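You operate a simulated robot arm through the tools that you are given. There is no shell and no other tool. Be economical: measure what you need, move in short steps, check, and stop when the job is done.

You run a simulated two-armed robot. Do the job below in one go: nothing can be reset, and whatever is moved stays where it is left.

JOB
Take the brass ring and put it on the floor of the jaw tray. Then fetch the copper ring and set it on the shelf under the grey table. Then lift the boiler flap open. Do these in the order given.

Only the result counts: the job must be done as asked and must still hold three seconds after the hand-in. Knocking over, shifting, dropping, spilling or breaking anything else fails it.

ROBOT AND FRAMES
Two 6-joint arms with fingered hands on one trunk, on a base that drives. Base frame: it is fixed to the floor where the robot stands at the start and does not move with it; the origin is under the middle of the robot, x ahead of it, y to its left, z up; the surface under the hand at the start is at about z = 0.9. Lengths are in m, angles in rad, forces in N, time in s.
The left shoulder is at the start at [0.05, 0.17, 1.035], the right one opposite. With the tool pointing down near the work surface each hand reaches from about 0.52 to 0.78 m from the robot's upright axis, wherever it stands, measured 20 degrees to its own side. Places, roughly: boiler flap [-3.4, 3, 1.2]; floor of the jaw tray (25x13 cm) [0.52, -1.32, 0.9]; shelf under the grey table [-2.3, -0.2, 0.3]. Payload 3.5 kg a hand.
The tool frame of a hand sits at the grasp point between the pads (the TCP): z along the fingers, y along the line on which they close. The tips reach 0.026 m beyond it. The gripper opens to 0.132 m. The gripper's body begins 0.073 m behind the TCP. The gripper is a hand of 3 fingers: y runs from the thumb to the fingers, the wrist lies at [0, 0, -0.234] in the tool frame.
Orientation is told as [roll, pitch, yaw] about the base's x, y, z axes, in that order, counted from this pose: with the fingers straight down and closing along the base's y, the tool's x points along the base's -x, its y along +y and its z along -z.

CONTROLS
- The arms move only by the tool step_arm. It takes "left_increments", "right_increments" or both (then of equal length, played together; a hand with none holds still); each is a list of rows, each an object (a shift or turn left out is 0) with "xyz": the shift along the base's x, y, z in m, a list of three; "rot": the turn, a rotation vector about the base's x, y, z in rad, a list of three. In form: [{"xyz": [x, y, z], "rot": [wx, wy, wz]}, ...]. A call has 1 to 20 rows; each row shifts and turns the commanded pose from where the row before left it. Each row takes 0.2 s and may step no farther than 0.05 m and 0.15 rad from the row before; otherwise, the whole call is refused. Where a pose cannot be reached the arm comes as near as it can. A force on the tool above 40 N (or 10 N above the force at the start of the call, whichever is more), or a blocked arm, ends the call early, and 0.2 s more pass. In this call time passes only in rows, and 0.2 s behind the last. It gives the time, the measured TCP pose, the force on the tool (base axes), the opening and the grip force at its end, in the units of the frame above (readings bear some noise), with the torque about the TCP (base axes, N m) and any sound that the robot's microphone picked up.
- Cameras (640 x 400 px; columns grow to the right, rows downward): "scene" is now at [0.032, -0.02, 1.6234]; the picture's right is [-0.18, -0.98, 0.00], its down [-0.76, 0.14, -0.63] and it looks along [0.62, -0.12, -0.77] (base axes); focal length 288 px, centre (320, 200). "left" rides on the left gripper at [-0.062, 0.003, -0.092] in its tool frame; the picture's right is [-0.05, -1.00, 0.00], its down [0.83, -0.04, -0.56] and it looks along [0.55, -0.03, 0.83] (tool axes); focal length 230 px, centre (320, 200). "right" rides on the right gripper at [0.062, 0.003, -0.092] in its tool frame; the picture's right is [-0.05, 1.00, 0.00], its down [-0.83, -0.04, -0.56] and it looks along [-0.55, -0.03, 0.83] (tool axes); focal length 230 px, centre (320, 200). There is no depth. A picture from a camera that has moved, and an enlarged one, comes with that camera's place and axes in the base frame and with its lens. The place of the scene camera against the robot may be out by one fixed shift of up to 0.012 m in any direction.
- snapshot(camera): a new picture of that camera. It takes no simulated time.
- lift_body(by): slides the trunk up (or, below 0, down) by that many m; the arms and the scene camera ride with it, the base frame stays. It gives what a move gives, with no picture.
- drive_base(legs): drives the robot by 1 to 6 legs, each [ahead, left, turn to the left] in m, m and rad, along the robot's own axes; the way and the turn of a leg run together, so that a leg with both is an arc; at most 1.5 m and 3.142 rad a leg. The arms and the cameras ride along, it lands a little off, and it stops where it bumps. It gives what a move gives.
- set_fingers(finger1, finger2, thumb_bend, hand): sets how far each is bent, from 0 (flat) to 100 (curled in); at 30 the hand is open as for a grip, at 70 the pads meet at the TCP. One left out holds its place. A second passes; each finger stops where it meets its share of the squeeze, and holds until it gets a number again. It is the only way to open and close the hand. It gives what a move gives, with no picture; readings hold the bend of each and the force on the fingers (four entries, about 0 where the hand has none), thumb and palm.
- aim_head(pan, tilt): turns the head with the scene camera to pan (to the left, within 1.501 rad either way) and tilt (down, from -0.506 to 1.204), counted from straight ahead of the robot. It gives what a move gives.
- close_up(camera, box): a new picture of the part [left, top, right, bottom] of that camera's present view, enlarged. It takes no simulated time.
- hand_in(): hands the job in; it is judged then, once.

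Work in short steps. Places have to be worked out from the pictures, the camera data and where the tool is seen: move nearer, look again, correct. Check each grasp and each placing, and mend what went wrong. You have 165 turns and 118 pictures in all, those below and enlarged ones among them. Open the grippers and draw the arms clear of the work before you hand the job in, unless the task says otherwise; then end with one line.

The tools are called after "Call:" as a command line: name --argument value ..., lists and objects as JSON in quotes. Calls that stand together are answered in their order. step_arm: Moves the arms, as the interface text tells. Its arguments: {"type":"object","properties":{"left_increments":{"type":"array","items":{"type":"object","properties":{"xyz":{"type":"array","items":{"type":"number"}},"rot":{"type":"array","items":{"type":"number"}}}}},"right_increments":{"type":"array","items":{"type":"object","properties":{"xyz":{"type":"array","items":{"type":"number"}},"rot":{"type":"array","items":{"type":"number"}}}}}},"required":[]} The other tools are called the same way: lift_body (by) slides the trunk up or down; set_fingers (finger1, finger2, thumb_bend, hand) moves the fingers one by one; drive_base (legs) drives the base; aim_head (pan, tilt) turns the head that bears the scene camera; snapshot (camera) takes a picture; close_up (camera, box) takes an enlarged picture of a part of a camera's view; hand_in () hands the job in.

At the start:

```text
time_s: 0.0
left_tool_pos: [0.638, 0.042, 1.0771]
left_ee_rot: [0.001, 0.0, -0.001]
left_contact_force: [0.6, 0.4, 0.1]
left_moment: [0.02, 0.03, 0.0]
left_width: 0.1318
left_finger_force: 0.1
left_shape: jaw
left_bend: [30.0, 30.0, 30.0]
left_finger forces: [0.0, 0.1, 0.0, 0.0, 0.0, 0.1]
right_tool_pos: [0.4154, -0.3735, 0.9989]
right_ee_rot: [0.0, 0.002, 0.0]
right_contact_force: [0.3, -0.3, 0.4]
right_moment: [-0.03, 0.02, 0.02]
right_width: 0.132
right_finger_force: 0.1
right_shape: jaw
right_bend: [30.0, 30.0, 30.0]
right_finger forces: [0.1, 0.0, 0.0, 0.1, 0.1, 0.1]
trunk travel left (down, up): [-0.65, 0.06]
robot x, y, heading: [0.0001, 0.003, -0.003]
head pan, tilt: [-0.185, 0.885]
```

scene: 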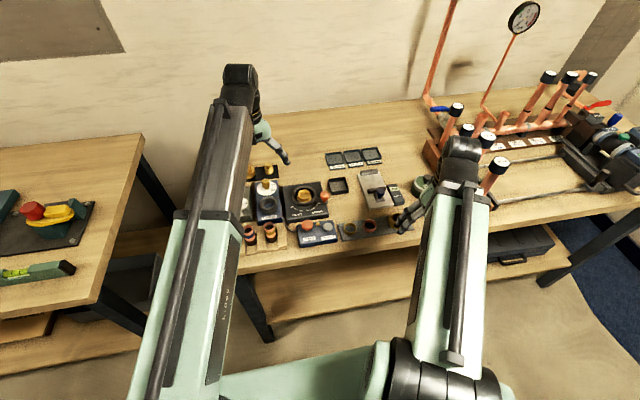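
right: 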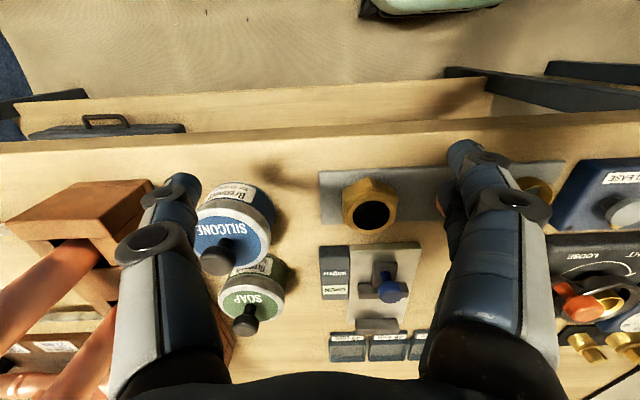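
left: 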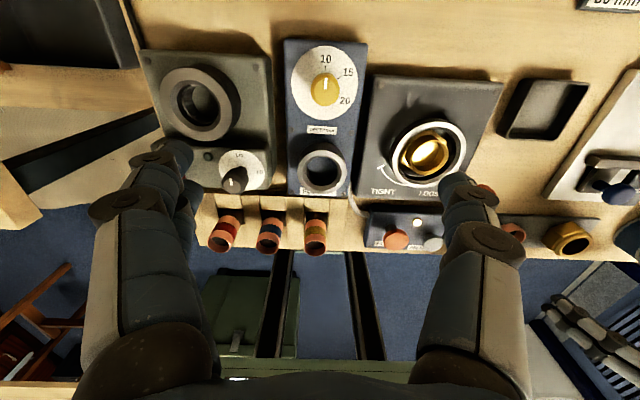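

I start by looking closely at the devices on the bench to find the rings and what holds them.

Call:
close_up --camera "scene" --box '[220, 130, 440, 260]'

Call:
close_up --camera "left" --box '[130, 20, 640, 280]'

Call:
close_up --camera "right" --box '[300, 130, 640, 400]'

```text
2.91 times, centred on (330, 195) of scene
camera zoom: at [0.032, -0.02, 1.6234], right [-0.18, -0.98, 0.0], down [-0.76, 0.14, -0.63], along [0.62, -0.12, -0.77], focal length 839 px, centre (291, 214)
```

zoom: 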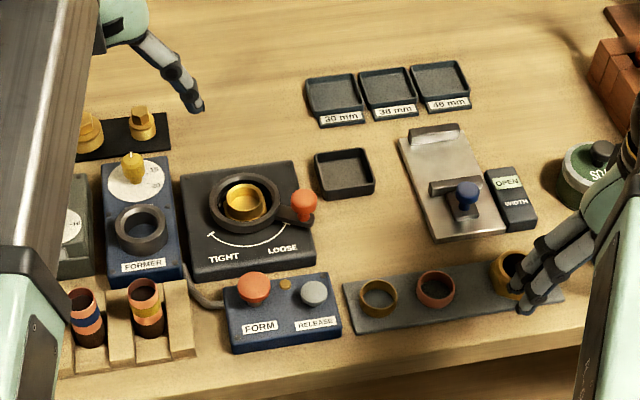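

```text
1.25 times, centred on (385, 150) of left
camera zoom: at [0.6996, 0.0451, 1.1686], right [0.05, -1.0, 0.0], down [-0.83, -0.04, 0.56], along [-0.55, -0.03, -0.83], focal length 289 px, centre (238, 263)
```

zoom: 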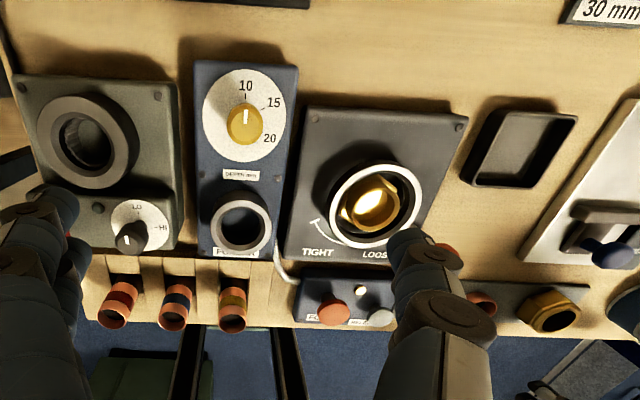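

```text
1.48 times, centred on (470, 265) of right
camera zoom: at [0.3538, -0.3714, 1.0923], right [0.05, 1.0, 0.0], down [0.83, -0.04, 0.55], along [0.55, -0.03, -0.83], focal length 341 px, centre (98, 104)
```

zoom: 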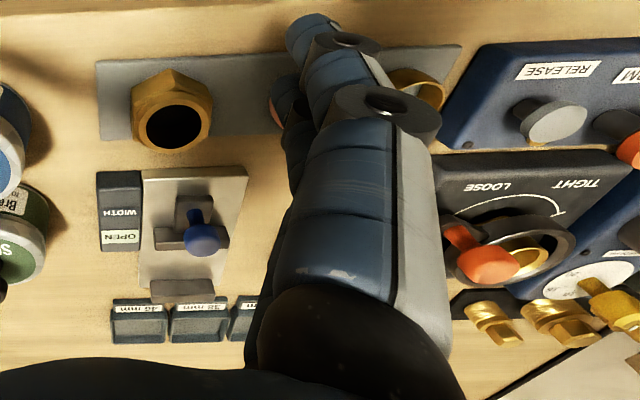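

The plate near the bench's front edge holds a brass ring (~[0.475,-0.194]), a copper ring (~[0.477,-0.255]) and a hex nut. I raise the right hand to clear the view and look at the tray to the right.

Call:
step_arm --right_increments '[{"xyz": [0, 0, 0.05]}, {"xyz": [0, 0, 0.05]}, {"xyz": [0, 0, 0.04]}]'

Call:
aim_head --pan -0.9 --tilt 0.7

Call:
snapshot --camera "scene"

Call:
snapshot --camera "right"

```text
time_s: 0.8
left_tool_pos: [0.6376, 0.0421, 1.0766]
left_ee_rot: [0.001, 0.0, -0.001]
left_contact_force: [0.6, -1.2, -0.6]
left_moment: [0.01, 0.02, 0.03]
left_width: 0.1318
left_finger_force: 0.1
left_shape: jaw
left_bend: [30.0, 30.0, 30.0]
left_finger forces: [0.0, 0.0, 0.1, 0.0, 0.1, 0.0]
right_tool_pos: [0.419, -0.3753, 1.1316]
right_ee_rot: [-0.001, -0.002, 0.0]
right_contact_force: [-0.2, 0.8, -0.6]
right_moment: [0.03, -0.01, 0.0]
right_width: 0.1321
right_finger_force: 0.0
right_shape: jaw
right_bend: [30.0, 30.0, 30.0]
right_finger forces: [0.0, 0.1, 0.0, 0.0, 0.0, 0.0]
right hand out of reach, approached as far as the arm can: row 3
trunk travel left (down, up): [-0.65, 0.06]
robot x, y, heading: [0.002, -0.0007, 0.001]
head pan, tilt: [-0.185, 0.885]
```

```text
time_s: 1.9
left_tool_pos: [0.6378, 0.0416, 1.0775]
left_ee_rot: [0.0, 0.001, -0.001]
left_contact_force: [1.8, 0.3, 0.2]
left_moment: [0.0, 0.03, -0.02]
left_width: 0.132
left_finger_force: 0.0
left_shape: jaw
left_bend: [30.0, 30.0, 30.0]
left_finger forces: [0.1, 0.0, 0.0, 0.0, 0.0, 0.1]
right_tool_pos: [0.4194, -0.3754, 1.1307]
right_ee_rot: [-0.001, -0.005, 0.001]
right_contact_force: [0.3, -0.3, -0.2]
right_moment: [-0.02, -0.01, -0.02]
right_width: 0.132
right_finger_force: 0.1
right_shape: jaw
right_bend: [30.0, 30.0, 30.0]
right_finger forces: [0.0, 0.0, 0.0, 0.0, 0.0, 0.0]
trunk travel left (down, up): [-0.65, 0.06]
robot x, y, heading: [-0.0014, -0.0006, -0.004]
head pan, tilt: [-0.901, 0.7]
```

```text
111 pictures are left
camera scene: at [0.0098, -0.0724, 1.6383], right [-0.78, -0.62, 0.0], down [-0.4, 0.5, -0.76], along [0.48, -0.6, -0.64], focal length 288 px, centre (320, 200)
```

scene: 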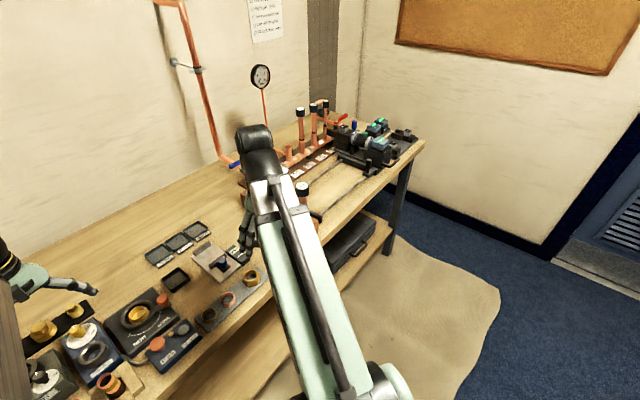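

```text
110 pictures are left
camera right: at [0.3574, -0.373, 1.2231], right [0.05, 1.0, 0.0], down [0.83, -0.04, 0.56], along [0.56, -0.03, -0.83], focal length 230 px, centre (320, 200)
```

right: 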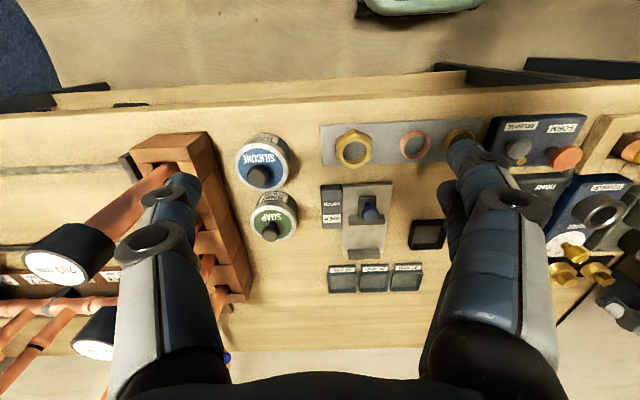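

I zoom on the tray area and the plate.

Call:
close_up --camera "scene" --box '[290, 90, 450, 190]'

Call:
close_up --camera "right" --box '[300, 100, 640, 312]'

```text
4.00 times, centred on (370, 140) of scene
camera zoom: at [0.0098, -0.0724, 1.6383], right [-0.78, -0.62, 0.0], down [-0.4, 0.5, -0.76], along [0.48, -0.6, -0.64], focal length 1154 px, centre (120, 440)
```

zoom: 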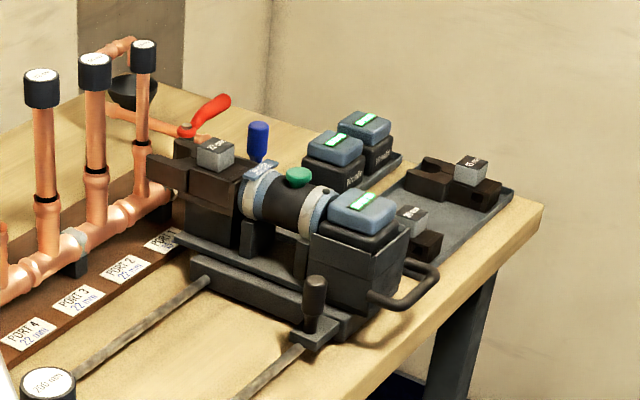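

```text
1.88 times, centred on (470, 206) of right
camera zoom: at [0.3574, -0.373, 1.2231], right [0.05, 1.0, 0.0], down [0.83, -0.04, 0.56], along [0.56, -0.03, -0.83], focal length 433 px, centre (38, 189)
```

zoom: 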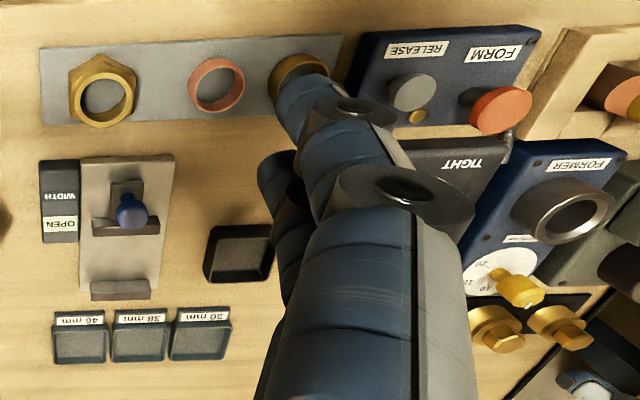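

The brass ring is the plain ring at the RELEASE end of the plate. I back off a little for reach, then turn the right hand so that it closes along x (neighbours lie along y).

Call:
drive_base --legs '[[-0.13, 0, 0]]'

Call:
step_arm --right_increments '[{"xyz": [0.03, 0.02, -0.01], "rot": [0, 0, -0.15]}, {"xyz": [0.03, 0.02, -0.01], "rot": [0, 0, -0.15]}, {"xyz": [0.03, 0.02, -0.01], "rot": [0, 0, -0.15]}, {"xyz": [0.03, 0.02, -0.01], "rot": [0, 0, -0.15]}, {"xyz": [0.03, 0.02, -0.01], "rot": [0, 0, -0.15]}, {"xyz": [0.03, 0.02, -0.01], "rot": [0, 0, -0.15]}, {"xyz": [0, 0.02, 0], "rot": [0, 0, -0.15]}, {"xyz": [0, 0.02, 0], "rot": [0, 0, -0.15]}, {"xyz": [0, 0.02, 0], "rot": [0, 0, -0.15]}, {"rot": [0, 0, -0.15]}, {"rot": [0, 0, -0.0708]}]'

Call:
aim_head --pan -0.3 --tilt 0.9

Call:
snapshot --camera "scene"

Call:
snapshot --camera "right"

```text
time_s: 3.2
left_tool_pos: [0.5063, 0.0417, 1.0778]
left_ee_rot: [0.0, -0.002, 0.0]
left_contact_force: [-0.6, 0.0, 0.6]
left_moment: [0.03, -0.06, 0.04]
left_width: 0.1316
left_finger_force: 0.1
left_shape: jaw
left_bend: [30.0, 30.0, 30.0]
left_finger forces: [0.1, 0.1, 0.0, 0.0, 0.0, 0.0]
right_tool_pos: [0.288, -0.3752, 1.1316]
right_ee_rot: [-0.002, -0.003, 0.0]
right_contact_force: [0.2, 0.0, -0.1]
right_moment: [0.01, -0.04, 0.02]
right_width: 0.1319
right_finger_force: 0.0
right_shape: jaw
right_bend: [30.0, 30.0, 30.0]
right_finger forces: [0.0, 0.1, 0.0, 0.1, 0.0, 0.1]
trunk travel left (down, up): [-0.65, 0.06]
robot x, y, heading: [-0.1309, 0.002, 0.001]
head pan, tilt: [-0.901, 0.7]
```

```text
time_s: 5.6
left_tool_pos: [0.508, 0.0428, 1.0765]
left_ee_rot: [-0.001, 0.0, 0.0]
left_contact_force: [0.5, 0.2, 0.3]
left_moment: [-0.02, -0.02, -0.01]
left_width: 0.1319
left_finger_force: 0.1
left_shape: jaw
left_bend: [30.0, 30.0, 30.0]
left_finger forces: [0.0, 0.0, 0.0, 0.1, 0.0, 0.0]
right_tool_pos: [0.47, -0.1949, 1.0706]
right_ee_rot: [-0.002, -0.003, -1.573]
right_contact_force: [1.0, -0.2, -0.2]
right_moment: [0.01, 0.0, -0.01]
right_width: 0.1316
right_finger_force: 0.2
right_shape: jaw
right_bend: [30.0, 30.0, 30.0]
right_finger forces: [0.1, 0.1, 0.0, 0.1, 0.1, 0.1]
trunk travel left (down, up): [-0.65, 0.06]
robot x, y, heading: [-0.1268, -0.0018, -0.001]
head pan, tilt: [-0.901, 0.7]
```

```text
time_s: 6.6
left_tool_pos: [0.5081, 0.0434, 1.0763]
left_ee_rot: [-0.001, 0.0, -0.001]
left_contact_force: [-0.3, 0.2, -0.5]
left_moment: [0.04, -0.01, 0.01]
left_width: 0.132
left_finger_force: 0.0
left_shape: jaw
left_bend: [30.0, 30.0, 30.0]
left_finger forces: [0.1, 0.0, 0.1, 0.0, 0.0, 0.0]
right_tool_pos: [0.4698, -0.1952, 1.0715]
right_ee_rot: [-0.001, -0.002, -1.568]
right_contact_force: [0.5, 0.1, -0.4]
right_moment: [0.01, 0.0, -0.02]
right_width: 0.132
right_finger_force: 0.1
right_shape: jaw
right_bend: [30.0, 30.0, 30.0]
right_finger forces: [0.0, 0.1, 0.0, 0.0, 0.0, 0.0]
trunk travel left (down, up): [-0.65, 0.06]
robot x, y, heading: [-0.1294, 0.0031, -0.005]
head pan, tilt: [-0.3, 0.901]
```

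```text
107 pictures are left
camera scene: at [-0.1001, -0.0283, 1.6222], right [-0.3, -0.95, 0.0], down [-0.75, 0.23, -0.62], along [0.59, -0.18, -0.78], focal length 288 px, centre (320, 200)
```

scene: 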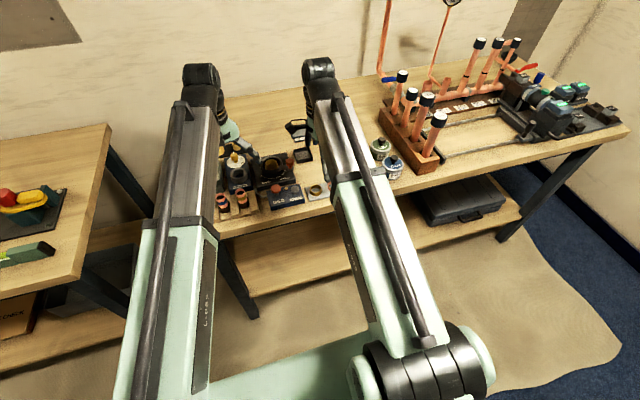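

```text
106 pictures are left
camera right: at [0.4731, -0.1343, 1.1633], right [1.0, -0.05, 0.0], down [-0.04, -0.83, 0.56], along [-0.03, -0.56, -0.83], focal length 230 px, centre (320, 200)
```

right: 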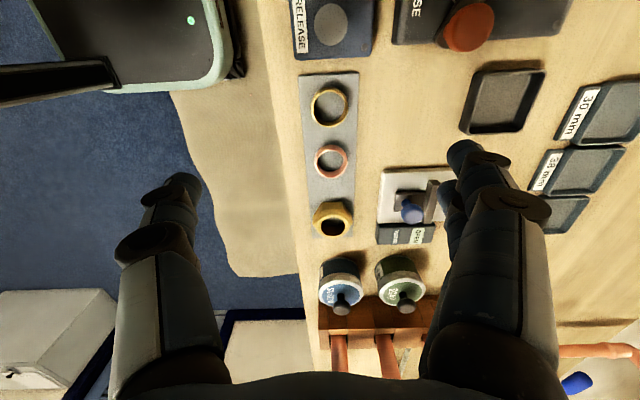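

From the hand camera the brass ring is at about [0.480,-0.186] and copper at [0.480,-0.246]. I pre-bend the fingers and descend part-way to look again.

Call:
set_fingers --hand "right" --finger1 47 --finger2 47 --thumb_bend 47

Call:
step_arm --right_increments '[{"xyz": [0.01, 0.007, -0.04]}, {"xyz": [0, 0, -0.04]}]'

Call:
snapshot --camera "right"

```text
time_s: 7.6
left_tool_pos: [0.5104, 0.0417, 1.0761]
left_ee_rot: [0.0, -0.002, 0.0]
left_contact_force: [0.3, -0.3, 0.5]
left_moment: [0.0, -0.03, 0.01]
left_width: 0.1318
left_finger_force: 0.0
left_shape: jaw
left_bend: [30.0, 30.0, 30.0]
left_finger forces: [0.0, 0.0, 0.1, 0.0, 0.0, 0.0]
right_tool_pos: [0.4693, -0.1959, 1.0715]
right_ee_rot: [-0.001, -0.003, -1.57]
right_contact_force: [0.2, -0.3, 0.0]
right_moment: [0.0, 0.0, -0.03]
right_width: 0.0789
right_finger_force: 0.1
right_shape: fingers
right_bend: [47.0, 47.0, 47.0]
right_finger forces: [0.1, 0.0, 0.0, 0.1, 0.0, 0.0]
trunk travel left (down, up): [-0.65, 0.06]
robot x, y, heading: [-0.1313, 0.0031, 0.006]
head pan, tilt: [-0.3, 0.901]
```

```text
time_s: 8.2
left_tool_pos: [0.5092, 0.0424, 1.0773]
left_ee_rot: [0.0, -0.001, 0.0]
left_contact_force: [-0.5, -0.1, 0.6]
left_moment: [-0.02, -0.01, -0.01]
left_width: 0.1316
left_finger_force: 0.1
left_shape: jaw
left_bend: [30.0, 30.0, 30.0]
left_finger forces: [0.0, 0.0, 0.1, 0.0, 0.0, 0.0]
right_tool_pos: [0.4808, -0.1885, 0.9918]
right_ee_rot: [-0.002, -0.001, -1.571]
right_contact_force: [0.5, 0.0, 0.7]
right_moment: [0.0, 0.0, -0.02]
right_width: 0.0786
right_finger_force: 0.1
right_shape: fingers
right_bend: [47.0, 47.0, 47.0]
right_finger forces: [0.1, 0.0, 0.0, 0.0, 0.0, 0.0]
trunk travel left (down, up): [-0.65, 0.06]
robot x, y, heading: [-0.1257, 0.0003, 0.001]
head pan, tilt: [-0.3, 0.901]
```

```text
105 pictures are left
camera right: at [0.4836, -0.1277, 1.0825], right [1.0, -0.05, 0.0], down [-0.04, -0.83, 0.56], along [-0.03, -0.56, -0.83], focal length 230 px, centre (320, 200)
```

right: 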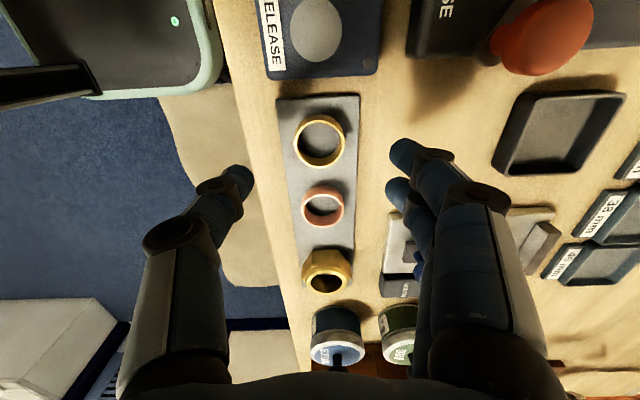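

The ring centre works out to [0.480,-0.186], rim about z 0.914. I centre on it and descend, then look at tip height.

Call:
step_arm --right_increments '[{"xyz": [-0.0005, 0.002, -0.03]}, {"xyz": [0, 0, -0.018]}]'

Call:
snapshot --camera "right"

Call:
close_up --camera "scene" --box '[260, 130, 360, 220]'

```text
time_s: 8.8
left_tool_pos: [0.5082, 0.0423, 1.0765]
left_ee_rot: [0.0, -0.001, 0.001]
left_contact_force: [1.5, 1.5, 0.1]
left_moment: [0.02, 0.0, -0.01]
left_width: 0.1319
left_finger_force: 0.0
left_shape: jaw
left_bend: [30.0, 30.0, 30.0]
left_finger forces: [0.1, 0.1, 0.1, 0.0, 0.1, 0.1]
right_tool_pos: [0.479, -0.1866, 0.9413]
right_ee_rot: [0.0, -0.004, -1.572]
right_contact_force: [0.0, 0.1, 0.1]
right_moment: [0.0, 0.02, 0.0]
right_width: 0.0785
right_finger_force: 0.0
right_shape: fingers
right_bend: [47.0, 47.0, 47.0]
right_finger forces: [0.0, 0.0, 0.0, 0.0, 0.0, 0.0]
trunk travel left (down, up): [-0.65, 0.06]
robot x, y, heading: [-0.1284, 0.0045, -0.004]
head pan, tilt: [-0.3, 0.901]
```

```text
104 pictures are left
camera right: at [0.4827, -0.1254, 1.0344], right [1.0, -0.05, 0.0], down [-0.04, -0.83, 0.56], along [-0.03, -0.56, -0.83], focal length 230 px, centre (320, 200)
```

right: 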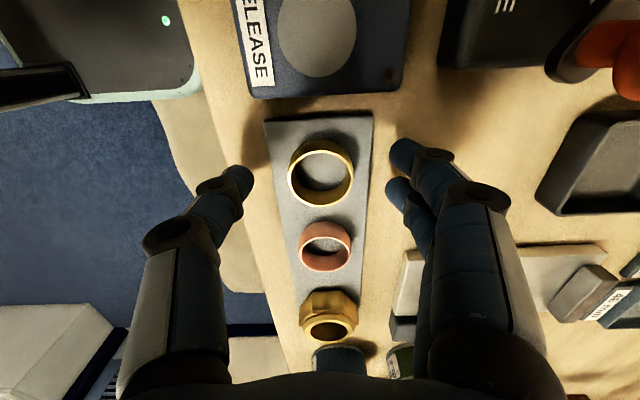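

```text
4.44 times, centred on (310, 175) of scene
camera zoom: at [-0.1001, -0.0282, 1.6222], right [-0.3, -0.96, 0.0], down [-0.75, 0.23, -0.62], along [0.59, -0.18, -0.78], focal length 1282 px, centre (364, 311)
```

zoom: 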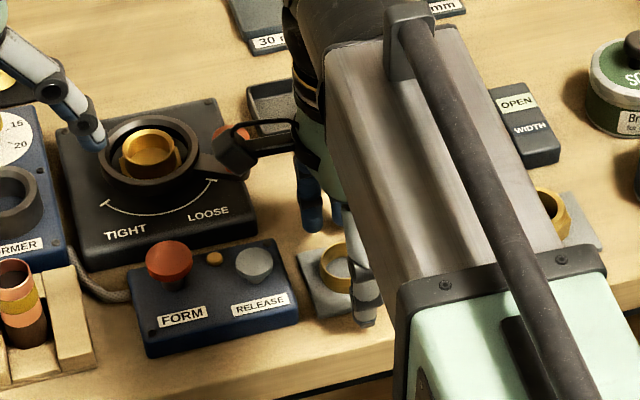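

Ring is centred between the digits. I lower in small steps toward the plate, and check the chuck piece with the left camera.

Call:
step_arm --right_increments '[{"xyz": [0.0005, 0, -0.004]}, {"xyz": [0, 0, -0.003]}]'

Call:
close_up --camera "left" --box '[300, 0, 620, 200]'

```text
time_s: 9.4
left_tool_pos: [0.508, 0.0437, 1.0777]
left_ee_rot: [0.001, -0.001, -0.001]
left_contact_force: [0.1, 0.3, 1.2]
left_moment: [0.03, 0.0, 0.03]
left_width: 0.1321
left_finger_force: 0.2
left_shape: jaw
left_bend: [30.0, 30.0, 30.0]
left_finger forces: [0.1, 0.0, 0.1, 0.0, 0.0, 0.0]
right_tool_pos: [0.4793, -0.1873, 0.9354]
right_ee_rot: [-0.002, -0.001, -1.57]
right_contact_force: [-0.4, 0.4, -0.2]
right_moment: [0.02, 0.02, 0.01]
right_width: 0.0783
right_finger_force: 0.0
right_shape: fingers
right_bend: [47.0, 47.0, 47.0]
right_finger forces: [0.1, 0.0, 0.0, 0.0, 0.0, 0.1]
trunk travel left (down, up): [-0.65, 0.06]
robot x, y, heading: [-0.1275, 0.0022, -0.003]
head pan, tilt: [-0.3, 0.901]
```

```text
2.00 times, centred on (460, 100) of left
camera zoom: at [0.5703, 0.0452, 1.1686], right [0.05, -1.0, 0.0], down [-0.83, -0.04, 0.56], along [-0.55, -0.03, -0.83], focal length 460 px, centre (40, 400)
```

zoom: 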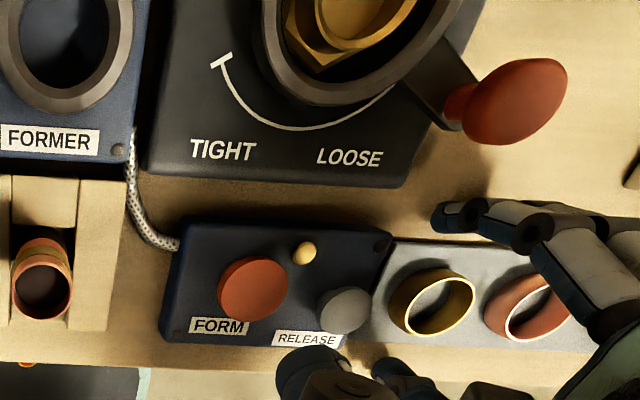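

The chuck holds a hex fitting, so the plain ring on the plate is right. I lower 2 mm more and close.

Call:
step_arm --right_increments '[{"xyz": [0.0005, 0.001, -0.002]}]'

Call:
set_fingers --hand "right" --finger1 68 --finger2 68 --thumb_bend 68

Call:
close_up --camera "right" --box '[160, 80, 480, 280]'

```text
time_s: 9.8
left_tool_pos: [0.508, 0.0413, 1.0769]
left_ee_rot: [0.001, -0.001, 0.0]
left_contact_force: [0.2, 0.2, 0.1]
left_moment: [-0.06, -0.01, 0.02]
left_width: 0.1319
left_finger_force: 0.0
left_shape: jaw
left_bend: [30.0, 30.0, 30.0]
left_finger forces: [0.0, 0.0, 0.0, 0.1, 0.0, 0.1]
right_tool_pos: [0.4802, -0.1856, 0.9343]
right_ee_rot: [-0.002, -0.003, -1.571]
right_contact_force: [0.3, -0.7, -0.3]
right_moment: [0.01, 0.03, 0.01]
right_width: 0.0785
right_finger_force: 0.1
right_shape: fingers
right_bend: [47.0, 47.0, 47.0]
right_finger forces: [0.1, 0.0, 0.0, 0.1, 0.0, 0.0]
trunk travel left (down, up): [-0.65, 0.06]
robot x, y, heading: [-0.1263, -0.0015, -0.001]
head pan, tilt: [-0.3, 0.901]
```

```text
time_s: 10.8
left_tool_pos: [0.5077, 0.0426, 1.0767]
left_ee_rot: [0.002, 0.0, -0.001]
left_contact_force: [-0.1, -0.7, -0.9]
left_moment: [0.02, 0.03, 0.03]
left_width: 0.1318
left_finger_force: 0.0
left_shape: jaw
left_bend: [30.0, 30.0, 30.0]
left_finger forces: [0.1, 0.0, 0.0, 0.0, 0.0, 0.0]
right_tool_pos: [0.4809, -0.1865, 0.9363]
right_ee_rot: [0.002, -0.003, -1.571]
right_contact_force: [7.9, -0.9, 24.9]
right_moment: [-0.06, -1.0, 0.0]
right_width: 0.0421
right_finger_force: 34.2
right_shape: fingers
right_bend: [59.0, 60.0, 63.0]
right_finger forces: [22.6, 31.5, 0.0, 0.0, 13.8, 0.0]
trunk travel left (down, up): [-0.65, 0.06]
robot x, y, heading: [-0.1298, -0.0005, 0.004]
head pan, tilt: [-0.3, 0.901]
```

```text
2.00 times, centred on (320, 180) of right
camera zoom: at [0.4836, -0.1245, 1.0276], right [1.0, -0.05, 0.0], down [-0.04, -0.83, 0.56], along [-0.03, -0.56, -0.83], focal length 460 px, centre (320, 240)
```

zoom: 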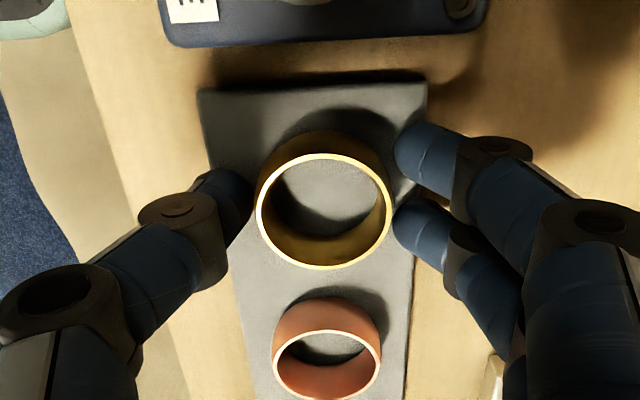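

Upward force of 25 N says the tips press the plate while closing. I reopen slightly, rise 4 mm and close again.

Call:
set_fingers --hand "right" --finger1 52 --finger2 52 --thumb_bend 52

Call:
step_arm --right_increments '[{"xyz": [0, 0, 0.005]}]'

Call:
set_fingers --hand "right" --finger1 68 --finger2 68 --thumb_bend 68

Call:
close_up --camera "right" --box '[160, 80, 480, 280]'

```text
time_s: 11.8
left_tool_pos: [0.5068, 0.0431, 1.0781]
left_ee_rot: [0.001, -0.002, 0.0]
left_contact_force: [0.9, -0.5, -0.5]
left_moment: [-0.02, -0.01, -0.03]
left_width: 0.132
left_finger_force: 0.0
left_shape: jaw
left_bend: [30.0, 30.0, 30.0]
left_finger forces: [0.1, 0.1, 0.0, 0.1, 0.0, 0.0]
right_tool_pos: [0.4793, -0.1852, 0.9375]
right_ee_rot: [0.002, -0.004, -1.571]
right_contact_force: [-0.3, -2.2, 36.0]
right_moment: [-0.13, -0.26, -0.01]
right_width: 0.0445
right_finger_force: 19.8
right_shape: fingers
right_bend: [58.0, 58.0, 56.0]
right_finger forces: [10.8, 16.1, 0.0, 0.1, 13.7, 0.0]
trunk travel left (down, up): [-0.65, 0.06]
robot x, y, heading: [-0.13, 0.0008, -0.001]
head pan, tilt: [-0.3, 0.901]
```

```text
time_s: 12.2
left_tool_pos: [0.5085, 0.0427, 1.0765]
left_ee_rot: [0.002, 0.0, 0.001]
left_contact_force: [0.3, -0.7, 0.4]
left_moment: [-0.01, 0.02, -0.01]
left_width: 0.1316
left_finger_force: 0.1
left_shape: jaw
left_bend: [30.0, 30.0, 30.0]
left_finger forces: [0.0, 0.0, 0.1, 0.1, 0.1, 0.0]
right_tool_pos: [0.4795, -0.1859, 0.9372]
right_ee_rot: [-0.005, -0.003, -1.568]
right_contact_force: [-2.8, 0.6, 5.5]
right_moment: [-0.04, -0.12, -0.02]
right_width: 0.0565
right_finger_force: 3.1
right_shape: fingers
right_bend: [55.0, 55.0, 52.0]
right_finger forces: [2.0, 3.5, 0.1, 0.0, 0.1, 0.0]
trunk travel left (down, up): [-0.65, 0.06]
robot x, y, heading: [-0.1302, -0.0016, -0.001]
head pan, tilt: [-0.3, 0.901]
```

```text
time_s: 13.2
left_tool_pos: [0.5081, 0.043, 1.0771]
left_ee_rot: [0.0, -0.001, 0.0]
left_contact_force: [0.5, -0.4, -0.1]
left_moment: [0.02, 0.03, 0.0]
left_width: 0.1319
left_finger_force: 0.0
left_shape: jaw
left_bend: [30.0, 30.0, 30.0]
left_finger forces: [0.1, 0.1, 0.1, 0.1, 0.0, 0.0]
right_tool_pos: [0.4793, -0.1867, 0.9394]
right_ee_rot: [0.0, -0.004, -1.571]
right_contact_force: [0.3, -0.4, 0.1]
right_moment: [0.02, -0.01, 0.02]
right_width: 0.0321
right_finger_force: 10.3
right_shape: fingers
right_bend: [61.0, 61.0, 64.0]
right_finger forces: [5.0, 5.4, 0.0, 0.0, 9.6, 0.0]
trunk travel left (down, up): [-0.65, 0.06]
robot x, y, heading: [-0.1304, 0.0022, 0.002]
head pan, tilt: [-0.3, 0.901]
```

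```text
2.00 times, centred on (320, 180) of right
camera zoom: at [0.4838, -0.1251, 1.0309], right [1.0, -0.05, 0.0], down [-0.04, -0.83, 0.56], along [-0.03, -0.56, -0.83], focal length 460 px, centre (320, 240)
```

zoom: 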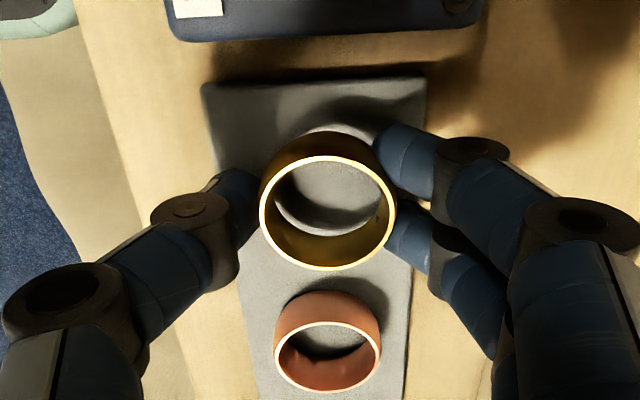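

Clean grip now: balanced ~10 N, no net contact force. I lift and check.

Call:
step_arm --right_increments '[{"xyz": [0, 0, 0.01]}, {"xyz": [0, 0, 0.03]}, {"xyz": [0, 0, 0.04]}, {"xyz": [0, 0, 0.04]}]'

Call:
snapshot --camera "right"

```text
time_s: 14.2
left_tool_pos: [0.5089, 0.0431, 1.077]
left_ee_rot: [0.0, 0.001, 0.001]
left_contact_force: [0.9, 0.3, 0.0]
left_moment: [0.0, -0.01, 0.0]
left_width: 0.1318
left_finger_force: 0.1
left_shape: jaw
left_bend: [30.0, 30.0, 30.0]
left_finger forces: [0.0, 0.0, 0.0, 0.0, 0.0, 0.0]
right_tool_pos: [0.4808, -0.1869, 1.0607]
right_ee_rot: [-0.003, -0.005, -1.57]
right_contact_force: [0.5, 1.0, -0.5]
right_moment: [0.02, -0.01, 0.03]
right_width: 0.0316
right_finger_force: 10.2
right_shape: fingers
right_bend: [61.0, 61.0, 64.0]
right_finger forces: [4.8, 5.6, 0.1, 0.0, 9.5, 0.1]
trunk travel left (down, up): [-0.65, 0.06]
robot x, y, heading: [-0.1284, 0.0031, -0.0]
head pan, tilt: [-0.3, 0.901]
```

```text
99 pictures are left
camera right: at [0.484, -0.1247, 1.1519], right [1.0, -0.05, 0.0], down [-0.04, -0.83, 0.56], along [-0.03, -0.56, -0.83], focal length 230 px, centre (320, 200)
```

right: 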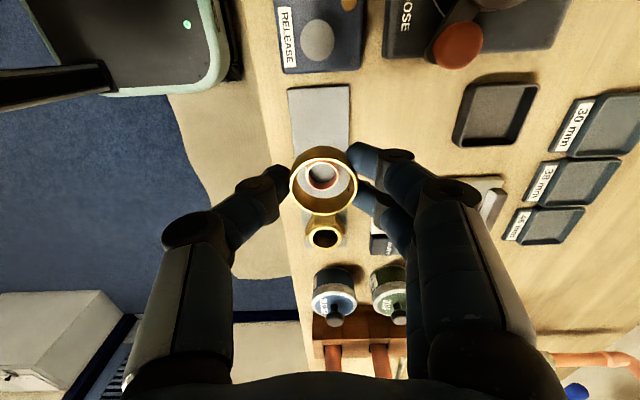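

The brass ring is held. I back off from the bench, raise the left hand out of the way, and look at the tray end.

Call:
drive_base --legs '[[-0.5, 0, 0]]'

Call:
step_arm --left_increments '[{"xyz": [0, 0.03, 0.04]}, {"xyz": [0, 0.03, 0.04]}, {"xyz": [0, 0.03, 0.04]}, {"xyz": [0, 0.03, 0.04]}]'

Call:
drive_base --legs '[[0, -1.1, 0]]'

Call:
aim_head --pan -0.1 --tilt 0.6

Call:
snapshot --camera "scene"

```text
time_s: 16.3
left_tool_pos: [0.1922, 0.0267, 1.0765]
left_ee_rot: [0.001, 0.0, -0.015]
left_contact_force: [0.5, 0.5, -1.4]
left_moment: [-0.04, 0.09, 0.0]
left_width: 0.1321
left_finger_force: 0.1
left_shape: jaw
left_bend: [30.0, 30.0, 30.0]
left_finger forces: [0.0, 0.0, 0.0, 0.0, 0.1, 0.0]
right_tool_pos: [0.1611, -0.2009, 1.0583]
right_ee_rot: [-0.006, -0.002, -1.586]
right_contact_force: [0.6, -0.1, -0.5]
right_moment: [0.01, 0.08, -0.01]
right_width: 0.0315
right_finger_force: 10.1
right_shape: fingers
right_bend: [62.0, 61.0, 64.0]
right_finger forces: [4.9, 5.6, 0.1, 0.0, 9.5, 0.0]
trunk travel left (down, up): [-0.65, 0.06]
robot x, y, heading: [-0.4467, -0.0059, -0.025]
head pan, tilt: [-0.3, 0.901]
stopped in leg 1: the robot was blocked; the commanded pose is now the measured one
```

```text
time_s: 17.3
left_tool_pos: [0.1972, 0.1494, 1.2197]
left_ee_rot: [0.0, -0.014, -0.016]
left_contact_force: [0.3, 0.2, 0.3]
left_moment: [-0.02, 0.05, -0.01]
left_width: 0.1321
left_finger_force: 0.0
left_shape: jaw
left_bend: [30.0, 30.0, 30.0]
left_finger forces: [0.0, 0.0, 0.0, 0.0, 0.0, 0.1]
left hand out of reach, approached as far as the arm can: row 4
right_tool_pos: [0.1584, -0.1992, 1.0598]
right_ee_rot: [0.001, -0.003, -1.586]
right_contact_force: [0.4, 0.5, 0.1]
right_moment: [0.02, -0.02, -0.01]
right_width: 0.0318
right_finger_force: 10.2
right_shape: fingers
right_bend: [62.0, 61.0, 64.0]
right_finger forces: [4.9, 5.6, 0.1, 0.0, 9.6, 0.0]
trunk travel left (down, up): [-0.65, 0.06]
robot x, y, heading: [-0.4473, -0.0043, -0.014]
head pan, tilt: [-0.3, 0.901]
```

```text
time_s: 22.9
left_tool_pos: [0.1801, -0.9447, 1.2189]
left_ee_rot: [0.0, -0.016, -0.014]
left_contact_force: [0.5, -0.9, 0.3]
left_moment: [0.0, 0.02, 0.04]
left_width: 0.1318
left_finger_force: 0.2
left_shape: jaw
left_bend: [30.0, 30.0, 30.0]
left_finger forces: [0.1, 0.0, 0.1, 0.1, 0.0, 0.0]
right_tool_pos: [0.1426, -1.2927, 1.06]
right_ee_rot: [-0.003, -0.002, -1.58]
right_contact_force: [0.2, -0.2, -0.1]
right_moment: [0.01, -0.03, -0.04]
right_width: 0.0316
right_finger_force: 10.2
right_shape: fingers
right_bend: [62.0, 61.0, 64.0]
right_finger forces: [4.9, 5.5, 0.0, 0.0, 9.5, 0.0]
trunk travel left (down, up): [-0.65, 0.06]
robot x, y, heading: [-0.4658, -1.1023, -0.018]
head pan, tilt: [-0.3, 0.901]
```

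```text
time_s: 23.7
left_tool_pos: [0.1808, -0.9439, 1.2195]
left_ee_rot: [0.0, -0.016, -0.012]
left_contact_force: [-0.4, 0.1, 1.0]
left_moment: [-0.02, 0.0, -0.02]
left_width: 0.132
left_finger_force: 0.0
left_shape: jaw
left_bend: [30.0, 30.0, 30.0]
left_finger forces: [0.0, 0.0, 0.0, 0.0, 0.0, 0.0]
right_tool_pos: [0.1425, -1.2925, 1.0603]
right_ee_rot: [-0.001, -0.001, -1.582]
right_contact_force: [1.2, -0.1, -0.6]
right_moment: [0.02, -0.04, 0.01]
right_width: 0.0316
right_finger_force: 9.6
right_shape: fingers
right_bend: [62.0, 61.0, 64.0]
right_finger forces: [4.9, 5.4, 0.1, 0.0, 9.4, 0.1]
trunk travel left (down, up): [-0.65, 0.06]
robot x, y, heading: [-0.4638, -1.0961, -0.011]
head pan, tilt: [-0.099, 0.6]
```

```text
98 pictures are left
camera scene: at [-0.4196, -1.1145, 1.6469], right [-0.11, -0.99, 0.0], down [-0.56, 0.06, -0.82], along [0.82, -0.09, -0.57], focal length 288 px, centre (320, 200)
```

scene: 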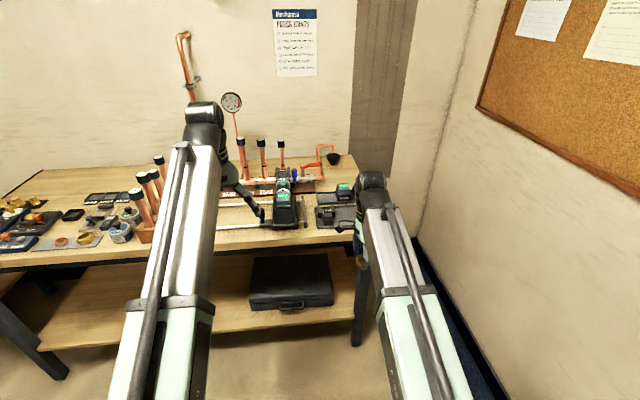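

The tray is at about pixel (335,215). Left hand at z 1.22 clears the vise (~1.05). I zoom in on the tray to choose a free spot.

Call:
close_up --camera "scene" --box '[260, 150, 388, 230]'

Call:
snapshot --camera "right"

```text
5.00 times, centred on (324, 190) of scene
camera zoom: at [-0.4196, -1.1145, 1.6469], right [-0.11, -0.99, 0.0], down [-0.56, 0.06, -0.82], along [0.82, -0.09, -0.57], focal length 1442 px, centre (300, 250)
```

zoom: 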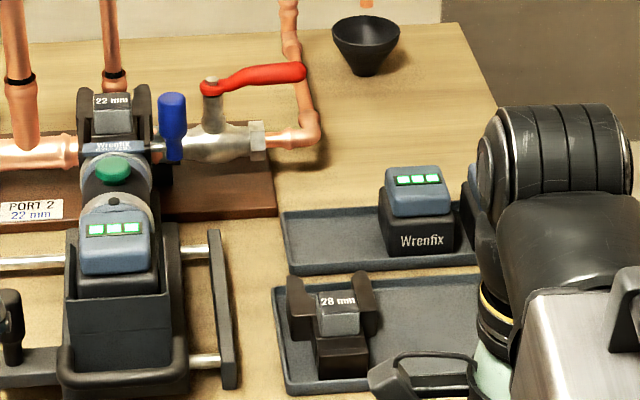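

```text
96 pictures are left
camera right: at [0.1467, -1.2312, 1.1522], right [1.0, -0.06, 0.0], down [-0.05, -0.83, 0.56], along [-0.04, -0.56, -0.83], focal length 230 px, centre (320, 200)
```

right: 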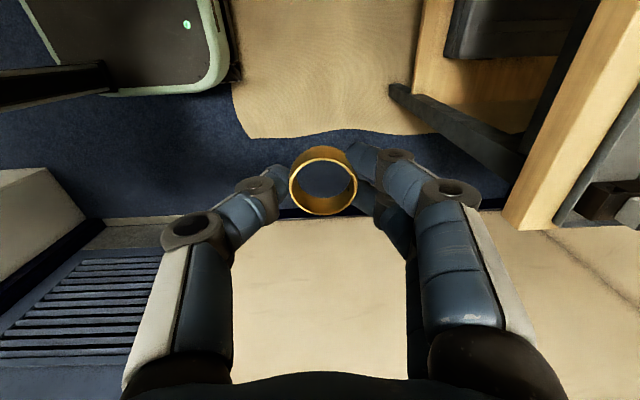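

The front tray holds two jaw blocks with a free gap between them near y≈-1.33. I drive forward so the ring hovers over it.

Call:
drive_base --legs '[[0.36, -0.03, 0.012]]'

Call:
snapshot --camera "right"

Call:
snapshot --camera "left"

```text
time_s: 26.1
left_tool_pos: [0.5429, -0.9666, 1.2183]
left_ee_rot: [0.0, -0.014, 0.002]
left_contact_force: [1.0, 0.1, -1.1]
left_moment: [-0.02, 0.02, 0.0]
left_width: 0.1318
left_finger_force: 0.0
left_shape: jaw
left_bend: [30.0, 30.0, 30.0]
left_finger forces: [0.0, 0.0, 0.0, 0.1, 0.0, 0.0]
right_tool_pos: [0.5087, -1.3157, 1.06]
right_ee_rot: [-0.003, -0.002, -1.568]
right_contact_force: [0.5, -0.2, 0.7]
right_moment: [-0.02, 0.0, -0.04]
right_width: 0.0315
right_finger_force: 10.3
right_shape: fingers
right_bend: [62.0, 61.0, 64.0]
right_finger forces: [5.0, 5.5, 0.1, 0.0, 9.5, 0.0]
trunk travel left (down, up): [-0.65, 0.06]
robot x, y, heading: [-0.1006, -1.1356, 0.001]
head pan, tilt: [-0.099, 0.6]
```

```text
95 pictures are left
camera right: at [0.5125, -1.2544, 1.1516], right [1.0, -0.05, 0.0], down [-0.04, -0.83, 0.56], along [-0.03, -0.56, -0.83], focal length 230 px, centre (320, 200)
```

right: 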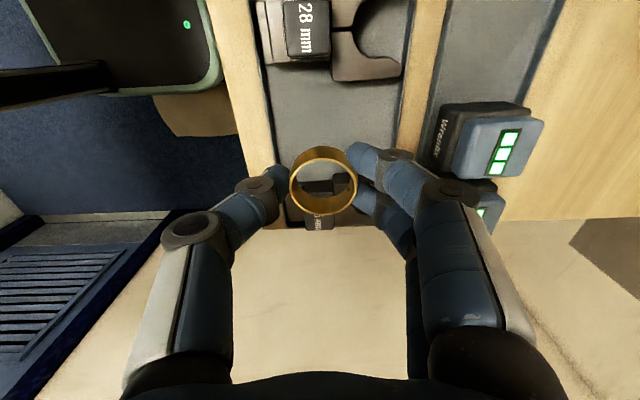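

```text
94 pictures are left
camera left: at [0.6029, -0.9639, 1.3113], right [0.05, -1.0, 0.0], down [-0.84, -0.05, 0.54], along [-0.54, -0.03, -0.84], focal length 230 px, centre (320, 200)
```

left: 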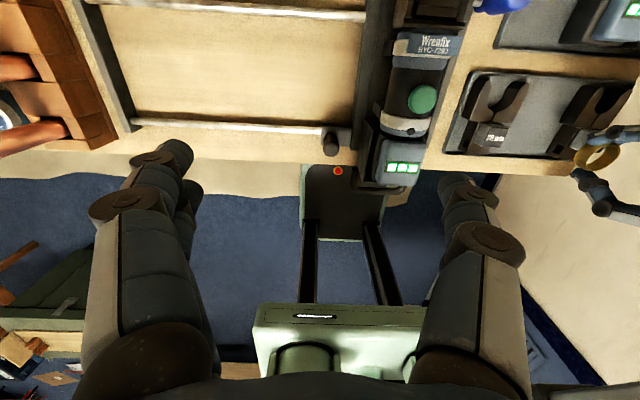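

The gap between jaw blocks is y −1.282..−1.365, x 0.47..0.59. I go to [0.525,-1.324] and lower most of the way.

Call:
step_arm --right_increments '[{"xyz": [0.016, -0.008, -0.02]}, {"xyz": [0, 0, -0.04]}, {"xyz": [0, 0, -0.03]}, {"xyz": [0, 0, -0.02]}]'

Call:
snapshot --camera "right"

Call:
close_up --camera "left" --box '[440, 40, 640, 220]'

```text
time_s: 27.1
left_tool_pos: [0.54, -0.9659, 1.2187]
left_ee_rot: [-0.001, -0.016, 0.003]
left_contact_force: [0.7, -0.1, 0.0]
left_moment: [-0.03, 0.0, -0.02]
left_width: 0.1319
left_finger_force: 0.1
left_shape: jaw
left_bend: [30.0, 30.0, 30.0]
left_finger forces: [0.1, 0.0, 0.0, 0.1, 0.0, 0.0]
right_tool_pos: [0.5244, -1.3239, 0.9506]
right_ee_rot: [0.0, -0.003, -1.567]
right_contact_force: [-0.2, -0.3, -0.8]
right_moment: [0.01, 0.0, -0.02]
right_width: 0.0314
right_finger_force: 9.7
right_shape: fingers
right_bend: [62.0, 61.0, 64.0]
right_finger forces: [5.0, 5.5, 0.0, 0.0, 9.3, 0.0]
trunk travel left (down, up): [-0.65, 0.06]
robot x, y, heading: [-0.1038, -1.1278, 0.003]
head pan, tilt: [-0.099, 0.6]
```

```text
93 pictures are left
camera right: at [0.5273, -1.2627, 1.042], right [1.0, -0.05, 0.0], down [-0.04, -0.83, 0.56], along [-0.03, -0.56, -0.83], focal length 230 px, centre (320, 200)
```

right: 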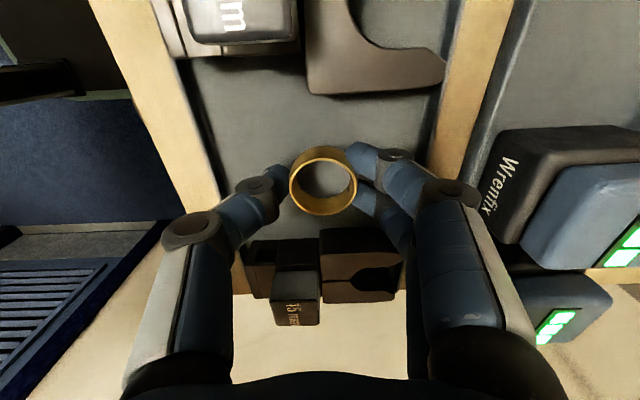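

```text
2.22 times, centred on (540, 130) of left
camera zoom: at [0.6017, -0.9638, 1.312], right [0.05, -1.0, 0.0], down [-0.84, -0.05, 0.54], along [-0.54, -0.03, -0.84], focal length 511 px, centre (-169, 356)
```

zoom: 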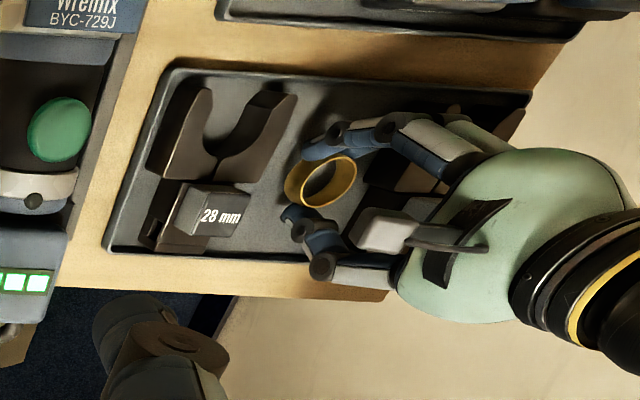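

The ring is in the free gap. I lower in small steps until it touches.

Call:
step_arm --right_increments '[{"xyz": [0, 0, -0.004]}, {"xyz": [0, 0, -0.003]}, {"xyz": [0, 0, -0.002]}]'

Call:
snapshot --camera "right"

```text
time_s: 27.9
left_tool_pos: [0.5416, -0.9664, 1.2186]
left_ee_rot: [0.002, -0.016, 0.002]
left_contact_force: [0.5, 0.6, -0.1]
left_moment: [0.02, 0.02, -0.02]
left_width: 0.1323
left_finger_force: 0.1
left_shape: jaw
left_bend: [30.0, 30.0, 30.0]
left_finger forces: [0.0, 0.0, 0.0, 0.0, 0.1, 0.1]
right_tool_pos: [0.5239, -1.3231, 0.9409]
right_ee_rot: [-0.001, -0.004, -1.566]
right_contact_force: [-0.2, -0.1, -0.9]
right_moment: [0.01, 0.01, 0.01]
right_width: 0.0315
right_finger_force: 9.7
right_shape: fingers
right_bend: [62.0, 61.0, 64.0]
right_finger forces: [4.8, 5.5, 0.0, 0.0, 9.3, 0.1]
trunk travel left (down, up): [-0.65, 0.06]
robot x, y, heading: [-0.1019, -1.1299, 0.007]
head pan, tilt: [-0.099, 0.6]
```

```text
91 pictures are left
camera right: at [0.5276, -1.2623, 1.0332], right [1.0, -0.05, 0.0], down [-0.04, -0.83, 0.56], along [-0.03, -0.56, -0.83], focal length 230 px, centre (320, 200)
```

right: 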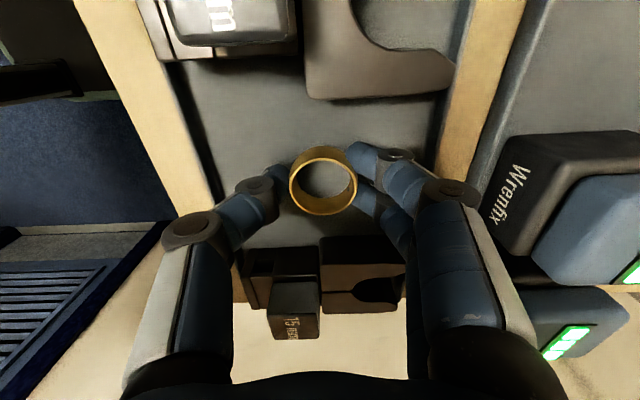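

Still free; I go on down in 2 mm steps.

Call:
step_arm --right_increments '[{"xyz": [0, 0, -0.002]}, {"xyz": [0, 0, -0.002]}]'

Call:
step_arm --right_increments '[{"xyz": [0, 0, -0.002]}]'

```text
time_s: 28.5
left_tool_pos: [0.5412, -0.9671, 1.2188]
left_ee_rot: [0.0, -0.015, 0.003]
left_contact_force: [0.6, 0.6, -0.5]
left_moment: [-0.03, -0.01, 0.0]
left_width: 0.1319
left_finger_force: 0.0
left_shape: jaw
left_bend: [30.0, 30.0, 30.0]
left_finger forces: [0.0, 0.0, 0.0, 0.0, 0.1, 0.1]
right_tool_pos: [0.5246, -1.3238, 0.9365]
right_ee_rot: [-0.003, -0.002, -1.568]
right_contact_force: [0.3, 0.0, 0.2]
right_moment: [0.0, -0.03, -0.01]
right_width: 0.0313
right_finger_force: 10.2
right_shape: fingers
right_bend: [62.0, 61.0, 64.0]
right_finger forces: [4.9, 5.6, 0.1, 0.0, 9.3, 0.0]
trunk travel left (down, up): [-0.65, 0.06]
robot x, y, heading: [-0.1017, -1.1287, -0.0]
head pan, tilt: [-0.099, 0.6]
```

```text
time_s: 28.9
left_tool_pos: [0.5404, -0.9653, 1.2192]
left_ee_rot: [0.0, -0.014, 0.002]
left_contact_force: [-0.1, 0.3, 0.0]
left_moment: [-0.03, -0.01, 0.02]
left_width: 0.1317
left_finger_force: 0.1
left_shape: jaw
left_bend: [30.0, 30.0, 30.0]
left_finger forces: [0.0, 0.0, 0.1, 0.0, 0.0, 0.0]
right_tool_pos: [0.5249, -1.3226, 0.9357]
right_ee_rot: [0.0, -0.003, -1.566]
right_contact_force: [1.7, -0.1, 7.0]
right_moment: [-0.04, -0.19, 0.0]
right_width: 0.0316
right_finger_force: 13.2
right_shape: fingers
right_bend: [62.0, 62.0, 64.0]
right_finger forces: [6.2, 10.9, 0.0, 0.1, 9.6, 0.1]
trunk travel left (down, up): [-0.65, 0.06]
robot x, y, heading: [-0.0986, -1.1337, 0.005]
head pan, tilt: [-0.099, 0.6]
```

Contact (7 N). I open the fingers.

Call:
set_fingers --hand "right" --finger1 56 --finger2 56 --thumb_bend 58

Call:
set_fingers --hand "right" --finger1 49 --finger2 49 --thumb_bend 49

Call:
snapshot --camera "right"

```text
time_s: 29.9
left_tool_pos: [0.5409, -0.9668, 1.22]
left_ee_rot: [0.0, -0.017, 0.001]
left_contact_force: [-0.5, 0.1, -0.5]
left_moment: [0.05, -0.05, 0.04]
left_width: 0.1319
left_finger_force: 0.0
left_shape: jaw
left_bend: [30.0, 30.0, 30.0]
left_finger forces: [0.1, 0.0, 0.1, 0.0, 0.1, 0.1]
right_tool_pos: [0.5232, -1.3233, 0.9361]
right_ee_rot: [0.001, -0.004, -1.568]
right_contact_force: [0.5, -1.7, 23.0]
right_moment: [-0.03, -0.12, 0.0]
right_width: 0.0376
right_finger_force: 11.5
right_shape: fingers
right_bend: [59.0, 59.0, 59.0]
right_finger forces: [6.8, 6.3, 0.1, 0.1, 10.2, 0.0]
trunk travel left (down, up): [-0.65, 0.06]
robot x, y, heading: [-0.1057, -1.1365, 0.003]
head pan, tilt: [-0.099, 0.6]
```

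```text
time_s: 30.9
left_tool_pos: [0.5399, -0.9648, 1.2214]
left_ee_rot: [0.0, -0.017, 0.002]
left_contact_force: [1.0, -0.3, 0.6]
left_moment: [-0.01, 0.01, -0.03]
left_width: 0.1321
left_finger_force: 0.0
left_shape: jaw
left_bend: [30.0, 30.0, 30.0]
left_finger forces: [0.1, 0.0, 0.0, 0.1, 0.0, 0.0]
right_tool_pos: [0.5233, -1.3225, 0.9368]
right_ee_rot: [0.006, -0.003, -1.568]
right_contact_force: [3.3, -0.4, 35.8]
right_moment: [0.02, -0.13, 0.09]
right_width: 0.0532
right_finger_force: 17.8
right_shape: fingers
right_bend: [53.0, 52.0, 55.0]
right_finger forces: [9.1, 6.4, 0.0, 0.0, 20.2, 0.0]
trunk travel left (down, up): [-0.65, 0.06]
robot x, y, heading: [-0.1005, -1.1317, 0.004]
head pan, tilt: [-0.099, 0.6]
```

```text
90 pictures are left
camera right: at [0.5262, -1.2616, 1.0292], right [1.0, -0.05, 0.0], down [-0.04, -0.83, 0.56], along [-0.02, -0.56, -0.83], focal length 230 px, centre (320, 200)
```

right: 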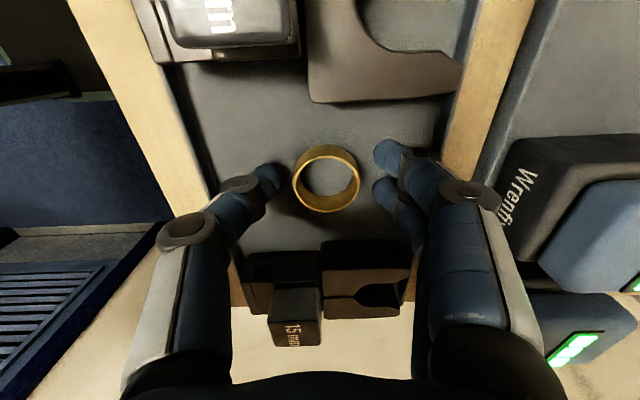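

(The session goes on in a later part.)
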